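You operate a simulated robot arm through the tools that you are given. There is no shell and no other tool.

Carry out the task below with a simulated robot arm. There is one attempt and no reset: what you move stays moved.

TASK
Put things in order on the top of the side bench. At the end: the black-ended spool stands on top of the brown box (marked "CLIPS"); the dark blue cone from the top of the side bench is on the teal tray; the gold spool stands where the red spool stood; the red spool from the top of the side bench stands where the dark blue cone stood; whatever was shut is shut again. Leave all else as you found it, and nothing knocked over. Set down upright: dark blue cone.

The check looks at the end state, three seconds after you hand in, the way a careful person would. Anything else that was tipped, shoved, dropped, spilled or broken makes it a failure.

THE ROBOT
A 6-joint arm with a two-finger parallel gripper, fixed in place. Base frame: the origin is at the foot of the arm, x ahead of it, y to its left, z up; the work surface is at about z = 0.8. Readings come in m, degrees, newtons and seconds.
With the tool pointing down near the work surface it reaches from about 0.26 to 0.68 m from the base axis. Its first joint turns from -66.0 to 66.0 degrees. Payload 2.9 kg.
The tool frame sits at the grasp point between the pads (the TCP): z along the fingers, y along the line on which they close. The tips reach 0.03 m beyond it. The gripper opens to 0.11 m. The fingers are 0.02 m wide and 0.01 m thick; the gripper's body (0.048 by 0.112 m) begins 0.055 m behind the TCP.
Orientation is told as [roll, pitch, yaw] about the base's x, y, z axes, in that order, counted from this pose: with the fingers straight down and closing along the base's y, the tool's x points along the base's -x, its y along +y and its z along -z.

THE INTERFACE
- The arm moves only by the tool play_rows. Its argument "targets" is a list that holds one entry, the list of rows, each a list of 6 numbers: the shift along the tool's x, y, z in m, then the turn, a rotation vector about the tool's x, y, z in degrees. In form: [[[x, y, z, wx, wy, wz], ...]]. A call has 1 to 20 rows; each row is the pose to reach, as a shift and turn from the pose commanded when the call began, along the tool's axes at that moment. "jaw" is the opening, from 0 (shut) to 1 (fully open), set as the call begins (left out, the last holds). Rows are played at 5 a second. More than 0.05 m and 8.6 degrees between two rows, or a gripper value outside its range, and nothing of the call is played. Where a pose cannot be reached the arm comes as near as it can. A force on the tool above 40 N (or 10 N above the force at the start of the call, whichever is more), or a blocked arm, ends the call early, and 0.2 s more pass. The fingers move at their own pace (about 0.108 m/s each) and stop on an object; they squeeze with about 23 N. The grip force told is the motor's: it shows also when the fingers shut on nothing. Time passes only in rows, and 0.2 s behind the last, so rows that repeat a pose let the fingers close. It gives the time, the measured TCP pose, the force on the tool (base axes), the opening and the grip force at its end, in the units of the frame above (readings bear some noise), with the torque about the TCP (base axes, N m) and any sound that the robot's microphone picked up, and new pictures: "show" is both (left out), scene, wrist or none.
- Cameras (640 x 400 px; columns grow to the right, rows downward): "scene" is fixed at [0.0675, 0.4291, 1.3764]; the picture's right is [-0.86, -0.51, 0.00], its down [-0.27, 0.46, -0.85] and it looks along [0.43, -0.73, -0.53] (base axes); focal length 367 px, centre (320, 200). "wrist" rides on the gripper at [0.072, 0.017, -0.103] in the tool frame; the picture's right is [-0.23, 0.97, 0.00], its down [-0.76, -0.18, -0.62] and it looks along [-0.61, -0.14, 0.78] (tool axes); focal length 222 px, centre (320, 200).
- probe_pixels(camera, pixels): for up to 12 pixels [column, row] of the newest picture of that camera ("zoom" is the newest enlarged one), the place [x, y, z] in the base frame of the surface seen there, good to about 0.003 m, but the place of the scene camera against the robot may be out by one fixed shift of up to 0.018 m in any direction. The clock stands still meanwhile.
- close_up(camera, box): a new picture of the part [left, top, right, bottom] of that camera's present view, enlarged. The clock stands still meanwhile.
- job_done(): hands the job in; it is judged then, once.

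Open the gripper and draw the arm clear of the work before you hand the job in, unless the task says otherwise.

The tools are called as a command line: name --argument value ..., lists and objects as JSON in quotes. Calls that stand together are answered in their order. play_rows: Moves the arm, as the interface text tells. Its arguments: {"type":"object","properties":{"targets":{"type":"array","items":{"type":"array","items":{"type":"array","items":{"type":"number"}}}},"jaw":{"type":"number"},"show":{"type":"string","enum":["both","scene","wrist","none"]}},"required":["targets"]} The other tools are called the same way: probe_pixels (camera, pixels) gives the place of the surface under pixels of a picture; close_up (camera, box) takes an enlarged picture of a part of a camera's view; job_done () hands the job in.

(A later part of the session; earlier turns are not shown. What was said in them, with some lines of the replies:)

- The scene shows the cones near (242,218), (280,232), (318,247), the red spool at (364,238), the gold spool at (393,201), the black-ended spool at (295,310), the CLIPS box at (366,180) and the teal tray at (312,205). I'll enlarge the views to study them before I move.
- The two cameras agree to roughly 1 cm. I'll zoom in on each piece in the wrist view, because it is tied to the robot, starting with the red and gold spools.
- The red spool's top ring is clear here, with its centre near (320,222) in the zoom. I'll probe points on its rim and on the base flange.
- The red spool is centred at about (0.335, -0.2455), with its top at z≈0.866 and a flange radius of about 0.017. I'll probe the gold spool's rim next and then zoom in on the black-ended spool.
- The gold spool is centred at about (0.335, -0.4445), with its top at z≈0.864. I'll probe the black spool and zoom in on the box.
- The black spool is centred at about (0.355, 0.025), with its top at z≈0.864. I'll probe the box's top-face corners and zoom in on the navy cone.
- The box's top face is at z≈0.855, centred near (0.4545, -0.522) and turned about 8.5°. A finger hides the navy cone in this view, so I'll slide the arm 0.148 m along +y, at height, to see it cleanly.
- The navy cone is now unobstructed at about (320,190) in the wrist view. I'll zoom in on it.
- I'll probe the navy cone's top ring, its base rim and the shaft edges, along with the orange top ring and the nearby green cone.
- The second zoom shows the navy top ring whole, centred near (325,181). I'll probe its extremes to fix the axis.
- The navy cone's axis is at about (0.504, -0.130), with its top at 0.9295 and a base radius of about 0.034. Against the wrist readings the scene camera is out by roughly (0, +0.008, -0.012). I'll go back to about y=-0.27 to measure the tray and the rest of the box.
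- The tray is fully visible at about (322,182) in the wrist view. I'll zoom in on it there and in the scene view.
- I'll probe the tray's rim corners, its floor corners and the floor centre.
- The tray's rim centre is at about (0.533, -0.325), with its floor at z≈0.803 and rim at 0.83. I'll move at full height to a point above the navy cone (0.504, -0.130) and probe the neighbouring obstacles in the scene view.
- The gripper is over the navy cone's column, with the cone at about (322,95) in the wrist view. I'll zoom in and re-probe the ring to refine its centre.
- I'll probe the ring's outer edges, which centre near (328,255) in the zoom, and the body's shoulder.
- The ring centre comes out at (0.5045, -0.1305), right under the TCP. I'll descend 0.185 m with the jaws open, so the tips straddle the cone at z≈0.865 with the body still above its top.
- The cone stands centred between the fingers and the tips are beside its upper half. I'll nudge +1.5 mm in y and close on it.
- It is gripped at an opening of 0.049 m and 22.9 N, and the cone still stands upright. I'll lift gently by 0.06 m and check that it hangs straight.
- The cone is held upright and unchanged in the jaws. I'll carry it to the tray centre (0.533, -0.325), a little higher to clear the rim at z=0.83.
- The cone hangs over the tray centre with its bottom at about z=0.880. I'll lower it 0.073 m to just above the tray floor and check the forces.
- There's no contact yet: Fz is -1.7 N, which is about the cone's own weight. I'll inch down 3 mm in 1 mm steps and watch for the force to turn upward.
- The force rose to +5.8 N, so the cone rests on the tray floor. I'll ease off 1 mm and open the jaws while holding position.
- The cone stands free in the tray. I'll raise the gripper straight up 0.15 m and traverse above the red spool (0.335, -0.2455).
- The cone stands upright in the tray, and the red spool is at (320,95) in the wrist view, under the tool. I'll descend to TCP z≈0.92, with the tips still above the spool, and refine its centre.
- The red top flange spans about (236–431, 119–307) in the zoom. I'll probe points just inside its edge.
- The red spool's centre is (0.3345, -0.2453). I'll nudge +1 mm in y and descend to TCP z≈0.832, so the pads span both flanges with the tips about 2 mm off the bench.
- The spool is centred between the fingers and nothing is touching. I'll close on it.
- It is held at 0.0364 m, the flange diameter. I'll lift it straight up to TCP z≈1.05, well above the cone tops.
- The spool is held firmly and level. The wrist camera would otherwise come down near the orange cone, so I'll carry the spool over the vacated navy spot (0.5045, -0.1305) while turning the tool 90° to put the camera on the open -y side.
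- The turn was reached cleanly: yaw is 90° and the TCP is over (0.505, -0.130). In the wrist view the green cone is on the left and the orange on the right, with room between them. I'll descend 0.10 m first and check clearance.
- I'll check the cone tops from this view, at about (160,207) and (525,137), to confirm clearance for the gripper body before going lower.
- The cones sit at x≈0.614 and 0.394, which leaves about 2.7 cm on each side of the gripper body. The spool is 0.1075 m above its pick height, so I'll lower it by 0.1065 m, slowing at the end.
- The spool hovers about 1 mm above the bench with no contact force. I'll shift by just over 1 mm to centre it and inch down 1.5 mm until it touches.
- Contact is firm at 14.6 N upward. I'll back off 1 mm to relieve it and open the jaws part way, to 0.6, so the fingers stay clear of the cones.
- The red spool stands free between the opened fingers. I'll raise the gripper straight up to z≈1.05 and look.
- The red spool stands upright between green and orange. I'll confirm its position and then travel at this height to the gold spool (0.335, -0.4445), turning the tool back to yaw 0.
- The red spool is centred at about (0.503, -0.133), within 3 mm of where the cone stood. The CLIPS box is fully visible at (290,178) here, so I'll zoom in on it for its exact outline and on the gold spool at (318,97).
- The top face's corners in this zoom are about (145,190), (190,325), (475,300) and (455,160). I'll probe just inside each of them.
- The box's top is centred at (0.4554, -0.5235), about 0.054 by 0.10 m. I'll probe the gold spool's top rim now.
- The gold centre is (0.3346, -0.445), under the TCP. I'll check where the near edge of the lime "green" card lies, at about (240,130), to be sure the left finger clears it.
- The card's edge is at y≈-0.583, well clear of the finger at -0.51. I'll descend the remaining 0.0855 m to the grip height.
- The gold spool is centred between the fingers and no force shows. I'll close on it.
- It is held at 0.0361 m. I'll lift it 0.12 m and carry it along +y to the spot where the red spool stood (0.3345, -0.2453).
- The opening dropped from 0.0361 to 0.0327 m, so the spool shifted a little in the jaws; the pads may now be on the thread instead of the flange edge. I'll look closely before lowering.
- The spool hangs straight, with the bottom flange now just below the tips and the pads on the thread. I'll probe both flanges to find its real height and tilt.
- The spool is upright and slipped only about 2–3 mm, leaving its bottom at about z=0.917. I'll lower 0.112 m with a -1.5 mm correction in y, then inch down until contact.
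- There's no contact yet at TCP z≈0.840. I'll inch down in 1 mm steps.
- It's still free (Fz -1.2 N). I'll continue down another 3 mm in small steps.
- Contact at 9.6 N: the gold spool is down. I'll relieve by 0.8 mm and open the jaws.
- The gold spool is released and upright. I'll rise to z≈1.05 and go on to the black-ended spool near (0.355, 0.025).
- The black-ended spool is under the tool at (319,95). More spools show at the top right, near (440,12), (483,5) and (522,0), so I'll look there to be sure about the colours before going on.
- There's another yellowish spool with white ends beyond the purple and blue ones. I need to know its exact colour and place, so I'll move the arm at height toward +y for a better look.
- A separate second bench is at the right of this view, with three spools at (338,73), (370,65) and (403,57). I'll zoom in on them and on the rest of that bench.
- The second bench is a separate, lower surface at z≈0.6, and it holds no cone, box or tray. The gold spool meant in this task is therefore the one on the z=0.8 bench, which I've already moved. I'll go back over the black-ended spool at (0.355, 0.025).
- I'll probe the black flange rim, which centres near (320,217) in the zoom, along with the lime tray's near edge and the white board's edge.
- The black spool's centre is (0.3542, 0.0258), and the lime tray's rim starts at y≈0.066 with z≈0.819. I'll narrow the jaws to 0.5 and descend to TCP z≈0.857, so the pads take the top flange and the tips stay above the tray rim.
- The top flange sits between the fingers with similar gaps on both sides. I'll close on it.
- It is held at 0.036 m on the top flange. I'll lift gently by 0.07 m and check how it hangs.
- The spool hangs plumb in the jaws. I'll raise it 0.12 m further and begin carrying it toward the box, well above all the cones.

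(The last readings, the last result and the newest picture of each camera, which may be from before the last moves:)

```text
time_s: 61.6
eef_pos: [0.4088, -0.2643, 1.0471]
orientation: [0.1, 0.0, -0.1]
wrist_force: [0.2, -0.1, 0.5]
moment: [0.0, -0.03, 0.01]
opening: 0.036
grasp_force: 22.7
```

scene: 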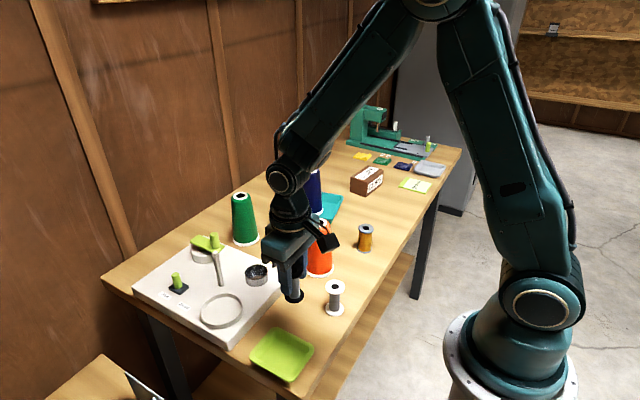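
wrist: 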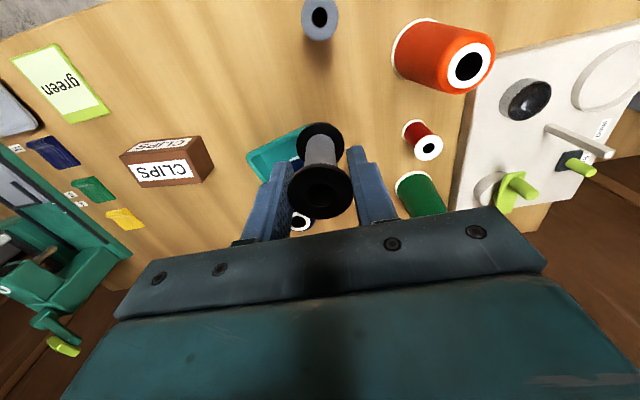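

The grip is unchanged at 0.036 m. I'll continue to a point above the box's near half, (0.455, -0.504), still at z≈1.05.

play_rows --targets '[[[-0.003, -0.015, 0, 0, 0, 0], [-0.009, -0.045, 0, 0, 0, 0], [-0.016, -0.085, 0, 0, 0, 0], [-0.024, -0.125, 0, 0, 0, 0], [-0.031, -0.165, 0, 0, 0, 0], [-0.038, -0.2, 0, 0, 0, 0], [-0.043, -0.225, 0, 0, 0, 0], [-0.045, -0.2395, 0, 0, 0, 0], [-0.045, -0.2395, 0, 0, 0, 0], [-0.045, -0.2395, 0, 0, 0, 0]]]' --jaw 0

```text
time_s: 63.8
eef_pos: [0.4412, -0.4863, 1.0465]
orientation: [0.0, 0.0, 0.0]
wrist_force: [-0.4, -0.1, 0.3]
moment: [-0.01, -0.01, 0.0]
opening: 0.036
grasp_force: 22.6
out of reach, approached as far as the arm can: row 7, 8, 9, 10
```

scene: 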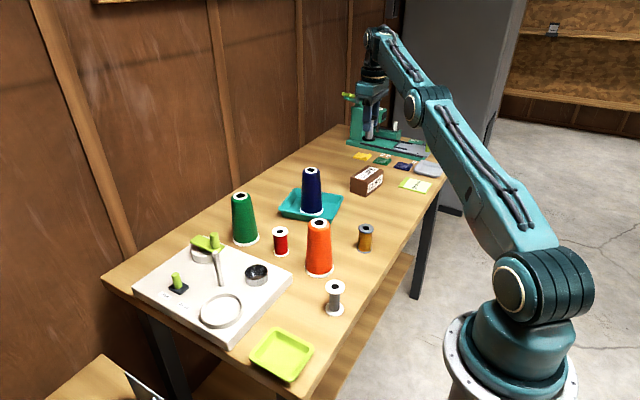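
wrist: 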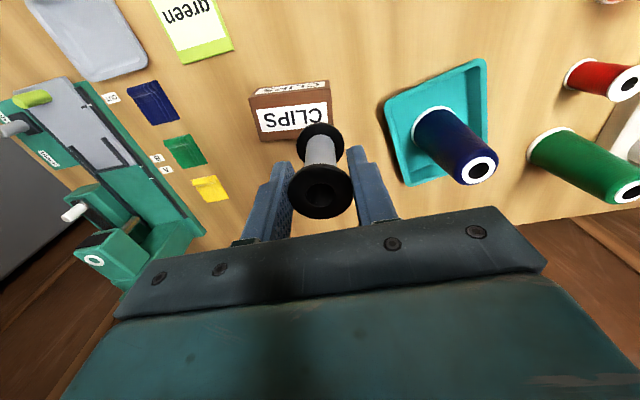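

The arm can't reach r=0.68 at this height; it stopped at (0.441, -0.486). The reach grows lower down, so I'll first pull back a known amount to see where the commanded pose now stands.

play_rows --targets '[[[0.012, 0.0145, 0, 0, 0, 0], [0.025, 0.029, 0, 0, 0, 0], [0.025, 0.029, 0, 0, 0, 0], [0.025, 0.029, 0, 0, 0, 0]]]' --jaw 0 --show "none"

```text
time_s: 64.8
eef_pos: [0.4166, -0.457, 1.0459]
orientation: [0.0, 0.0, 0.0]
wrist_force: [-0.2, 0.5, -0.1]
moment: [0.0, 0.02, 0.02]
opening: 0.036
grasp_force: 22.8
```

The commanded pose follows the clipped one, so I'm at (0.4166, -0.457). I'll descend 0.10 m here, keeping the spool bottom at about 0.888 above the box top at 0.855, then move out to (0.4545, -0.4985).

play_rows --targets '[[[0, 0, 0.03, 0, 0, 0], [0, 0, 0.065, 0, 0, 0], [0, 0, 0.09, 0, 0, 0], [0, 0, 0.1, 0, 0, 0], [-0.01, -0.011, 0.1, 0, 0, 0], [-0.025, -0.0275, 0.1, 0, 0, 0], [-0.035, -0.0385, 0.1, 0, 0, 0], [-0.038, -0.0415, 0.1, 0, 0, 0], [-0.038, -0.0415, 0.1, 0, 0, 0], [-0.038, -0.0415, 0.1, 0, 0, 0]]]' --jaw 0

```text
time_s: 67.0
eef_pos: [0.4538, -0.4979, 0.9424]
orientation: [0.0, 0.0, 0.1]
wrist_force: [-0.2, 0.6, -0.2]
moment: [-0.01, -0.01, 0.0]
opening: 0.0364
grasp_force: 22.8
```

scene: 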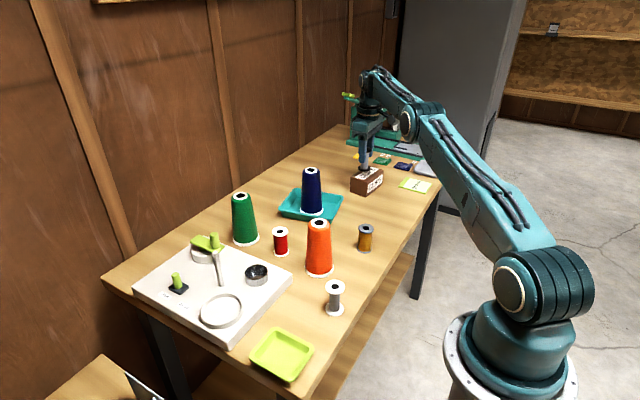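
wrist: 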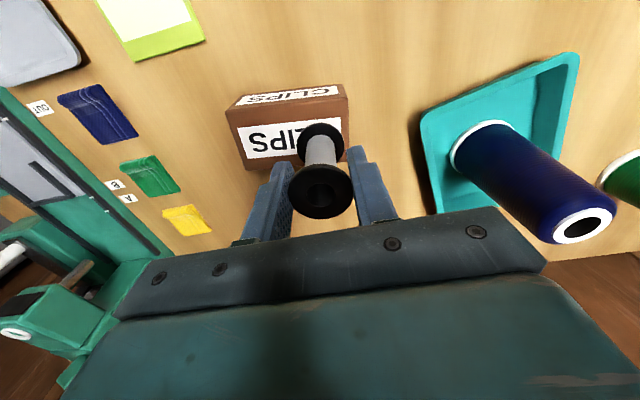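

It reached (0.454, -0.498, 0.942) with no reach limit reported. I'll zoom in to see the spool against the box's top face.

close_up --camera "wrist" --box '[216, 75, 392, 225]'

```text
2.67 times, centred on (304, 150) of wrist
```

zoom: 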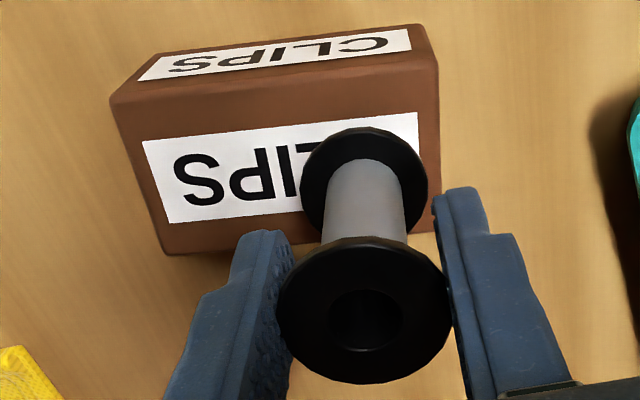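

I'll probe the spool's bottom and top flanges and the box's top corners in this zoom, to confirm that it lands inside the box outline.

probe_pixels --camera "zoom" --pixels '[[305, 185], [422, 185], [363, 133], [325, 150], [405, 150], [283, 310], [443, 300], [362, 248], [118, 108], [172, 248], [432, 72], [430, 222]]'

```text
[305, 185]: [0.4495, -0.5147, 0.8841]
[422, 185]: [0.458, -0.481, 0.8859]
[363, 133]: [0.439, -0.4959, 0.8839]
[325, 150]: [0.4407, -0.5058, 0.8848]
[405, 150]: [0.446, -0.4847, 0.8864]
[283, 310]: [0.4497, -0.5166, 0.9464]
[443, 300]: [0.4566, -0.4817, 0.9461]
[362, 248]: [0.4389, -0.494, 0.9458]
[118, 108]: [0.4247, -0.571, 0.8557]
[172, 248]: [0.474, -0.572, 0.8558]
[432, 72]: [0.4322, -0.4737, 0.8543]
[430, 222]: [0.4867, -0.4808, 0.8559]
```

The spool is upright, and its bottom flange would sit about 3–5 mm inside the box's edges. I'll shift 2–3 mm further in toward the box centre while lowering 0.025 m.

play_rows --targets '[[[0, 0, 0.006, 0, 0, 0], [-0.001, -0.0015, 0.013, 0, 0, 0], [-0.0025, -0.0035, 0.019, 0, 0, 0], [-0.0025, -0.0035, 0.023, 0, 0, 0], [-0.0025, -0.0035, 0.025, 0, 0, 0], [-0.0025, -0.0035, 0.025, 0, 0, 0]]]' --jaw 0

```text
time_s: 68.4
eef_pos: [0.4563, -0.5014, 0.918]
orientation: [-0.1, 0.0, 0.0]
wrist_force: [-0.6, -0.6, -0.2]
moment: [0.04, 0.03, 0.0]
opening: 0.0362
grasp_force: 23.0
```

scene: 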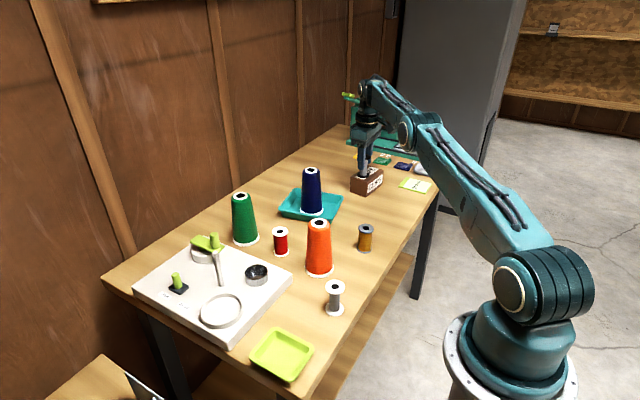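
wrist: 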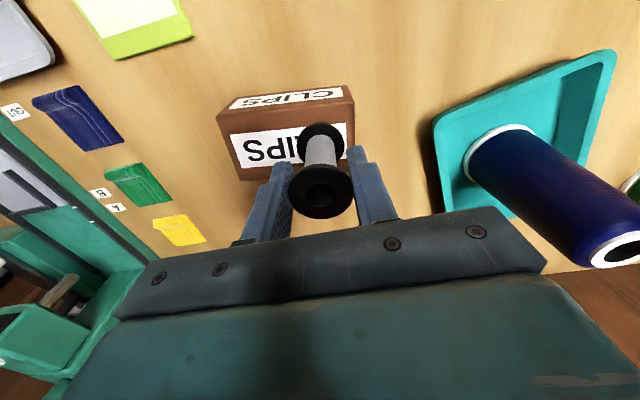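

The TCP is at (0.456, -0.501, 0.918) with the spool bottom about 5 mm above the box. I'll inch down 4 mm in 1 mm steps.

play_rows --targets '[[[0, 0, 0.001, 0, 0, 0], [0, 0, 0.002, 0, 0, 0], [0, 0, 0.003, 0, 0, 0], [0, 0, 0.004, 0, 0, 0], [0, 0, 0.004, 0, 0, 0]]]' --jaw 0 --show "wrist"

```text
time_s: 69.6
eef_pos: [0.4557, -0.5004, 0.9145]
orientation: [-0.1, -0.2, 0.0]
wrist_force: [0.1, -1.3, 5.2]
moment: [-0.11, -0.04, -0.03]
opening: 0.0359
grasp_force: 22.8
```

wrist: 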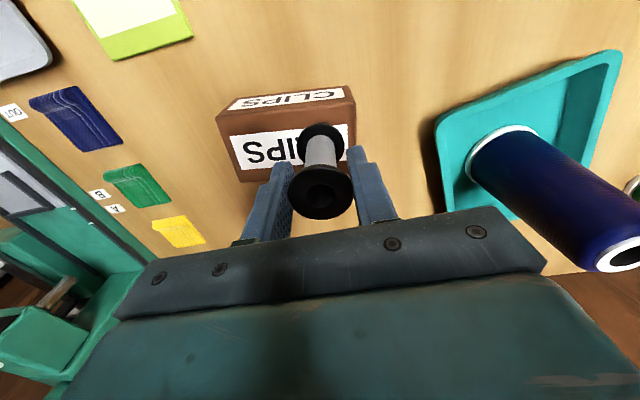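

Contact at 5.2 N: the spool rests on the box. I'll ease off 0.5 mm and open the jaws.

play_rows --targets '[[[0, 0, -0.0005, 0, 0, 0], [0, 0, -0.0005, 0, 0, 0], [0, 0, -0.0005, 0, 0, 0], [0, 0, -0.0005, 0, 0, 0], [0, 0, -0.0005, 0, 0, 0]]]' --jaw 1

close_up --camera "wrist" --box '[216, 75, 392, 225]'

```text
time_s: 70.8
eef_pos: [0.457, -0.5011, 0.916]
orientation: [0.0, 0.0, -0.1]
wrist_force: [-0.4, -0.7, 0.6]
moment: [0.02, 0.01, -0.01]
opening: 0.1101
grasp_force: 0.0
```

scene: 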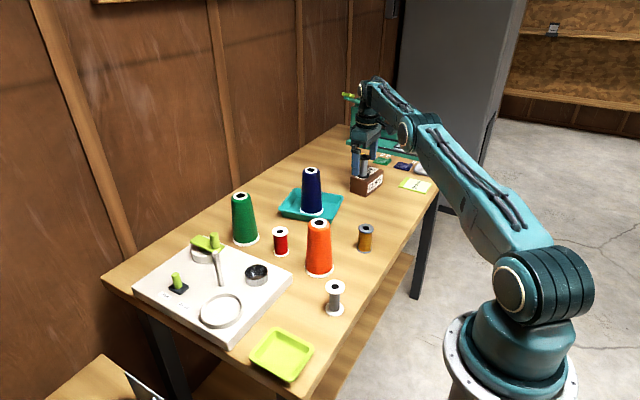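
wrist: 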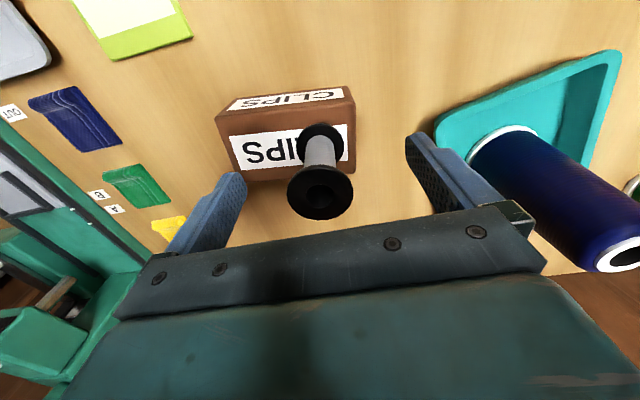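

```text
2.67 times, centred on (304, 150) of wrist
```

zoom: 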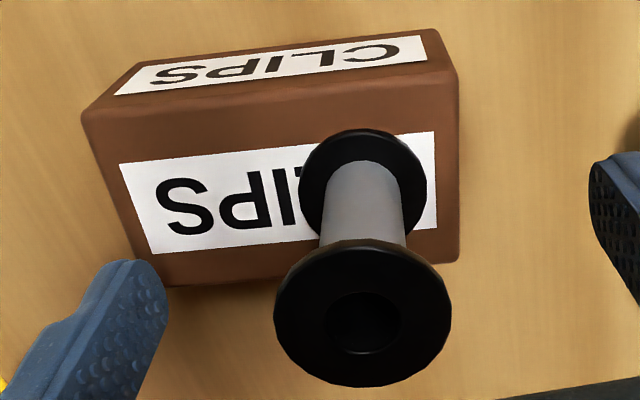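

The spool stands upright on the box, fully within its top. I'll withdraw horizontally toward the base (-x), with the fingers clear on both sides, then rise.

play_rows --targets '[[[0.015, 0, 0, 0, 0, 0], [0.04, 0, 0, 0, 0, 0], [0.07, 0, 0, 0, 0, 0], [0.1, 0, -0.02, 0, 0, 0], [0.11, 0.01, -0.06, 0, 0, 0], [0.11, 0.03, -0.1, 0, 0, 0], [0.11, 0.06, -0.135, 0, 0, 0], [0.11, 0.1, -0.145, 0, 0, 0], [0.11, 0.14, -0.145, 0, 0, 0], [0.11, 0.18, -0.145, 0, 0, 0], [0.11, 0.2, -0.145, 0, 0, 0], [0.11, 0.2, -0.145, 0, 0, 0]]]' --jaw 1

```text
time_s: 73.4
eef_pos: [0.3472, -0.3013, 1.0594]
orientation: [0.0, 0.0, 0.0]
wrist_force: [0.4, -0.7, -0.6]
moment: [0.03, 0.0, 0.0]
opening: 0.1102
grasp_force: 0.0
```

scene: 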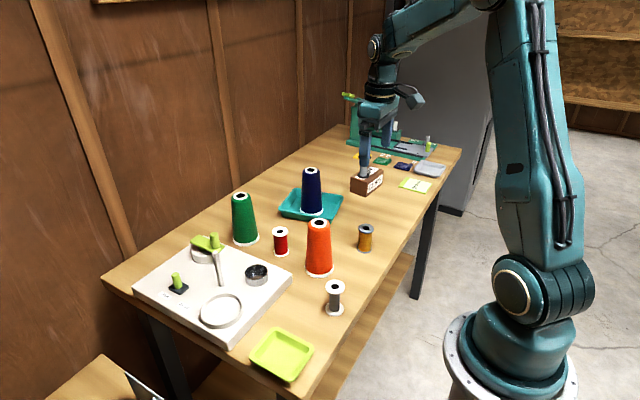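
wrist: 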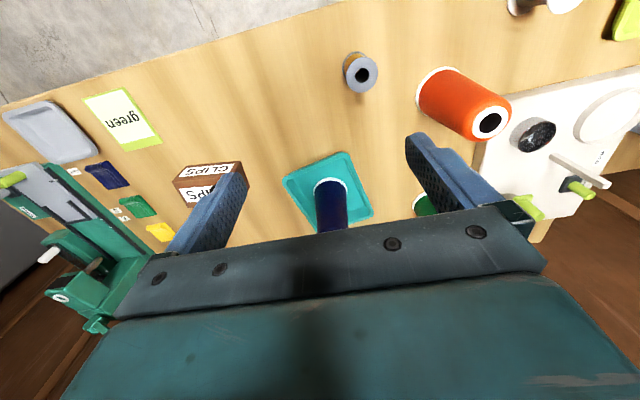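

The arm is clear, but a finger hides the box in the wrist view. I'll move 0.11 m along +y for a final look at everything.

play_rows --targets '[[[0, 0.03, -0.01, 0, 0, 0], [0, 0.07, -0.02, 0, 0, 0], [0, 0.1, -0.03, 0, 0, 0], [0, 0.11, -0.03, 0, 0, 0], [0, 0.11, -0.03, 0, 0, 0]]]' --jaw 1

close_up --camera "wrist" --box '[60, 60, 380, 260]'

close_up --camera "scene" --box '[220, 140, 460, 290]'

```text
time_s: 74.6
eef_pos: [0.349, -0.1917, 1.0904]
orientation: [0.1, 0.0, 0.1]
wrist_force: [0.5, -0.2, -0.4]
moment: [-0.02, 0.0, 0.01]
opening: 0.11
grasp_force: 0.1
```

scene: 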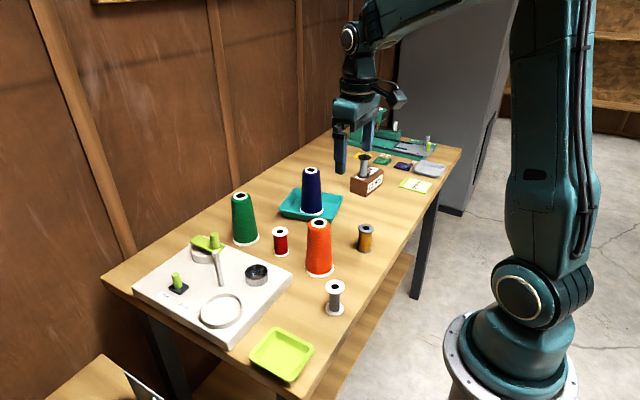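
wrist: 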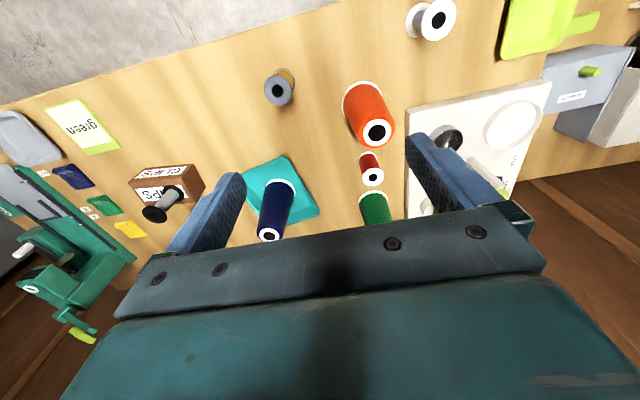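

```text
2.00 times, centred on (220, 160) of wrist
```

zoom: 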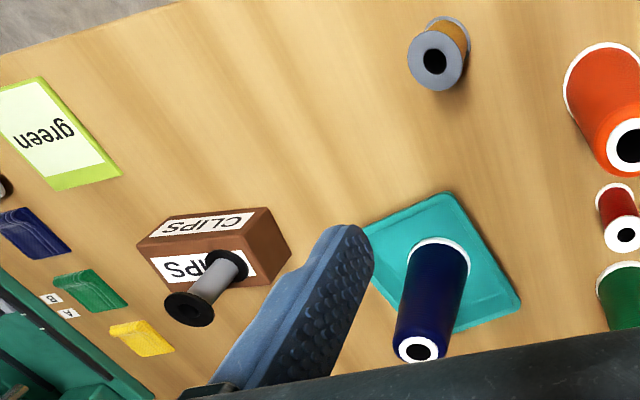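

```text
2.67 times, centred on (340, 215) of scene
```

zoom: 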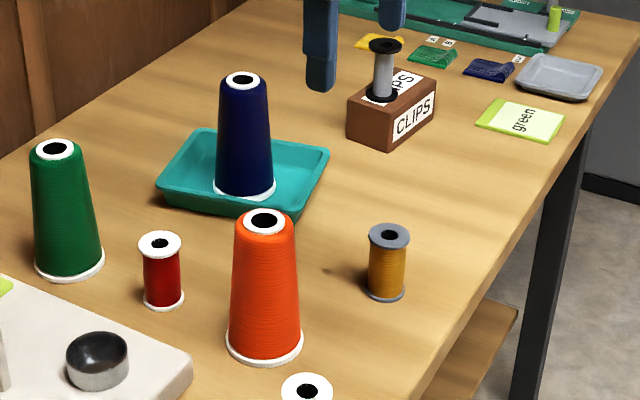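

All four pieces stand upright in their places. I'll check the gold spool's final position and the tray, box and spool outlines numerically.

probe_pixels --camera "wrist" --pixels '[[266, 89], [291, 90], [278, 75], [278, 103], [363, 177], [383, 177], [373, 169], [373, 185], [130, 181], [206, 180], [190, 164], [320, 215]]'

```text
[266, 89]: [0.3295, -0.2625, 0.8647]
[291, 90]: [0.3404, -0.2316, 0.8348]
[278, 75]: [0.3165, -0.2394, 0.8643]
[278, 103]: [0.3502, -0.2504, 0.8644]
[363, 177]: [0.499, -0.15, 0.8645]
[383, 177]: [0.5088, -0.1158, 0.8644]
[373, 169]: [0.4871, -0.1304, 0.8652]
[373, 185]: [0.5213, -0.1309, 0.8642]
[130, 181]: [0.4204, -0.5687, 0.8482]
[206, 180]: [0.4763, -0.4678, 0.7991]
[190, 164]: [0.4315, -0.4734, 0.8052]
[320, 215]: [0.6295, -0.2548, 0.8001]
```

The gold spool is at about (0.3335, -0.245), against the red spool's original (0.3345, -0.2453). The red spool is at about (0.504, -0.132), against the cone's original (0.5045, -0.1305). The box hasn't moved and I opened nothing. The gripper is open and the arm is clear, so I'm handing in.

job_done

```text
The job is handed in.
```

The bench-top rearrangement is finished and handed in; I don't have the verdict. When I last looked, everything I moved was standing upright.

- **Black-ended spool:** it stands on the brown "CLIPS" box, toward the tray-side end of the top face. The box centre was at the edge of the arm's reach.
- **Dark blue cone:** it stands upright in the middle of the teal tray.
- **Gold spool:** it stands where the red spool stood, within about 1 mm.
- **Red spool:** it stands where the dark blue cone stood, within about 2 mm.

I moved nothing else and opened nothing, so there was nothing to shut again. The gripper is open and the arm is raised clear.

A second, lower bench nearby also has a gold-coloured spool, with white ends. I took "the gold spool" to mean the grey-ended one on the side bench, since everything else in the task was there.
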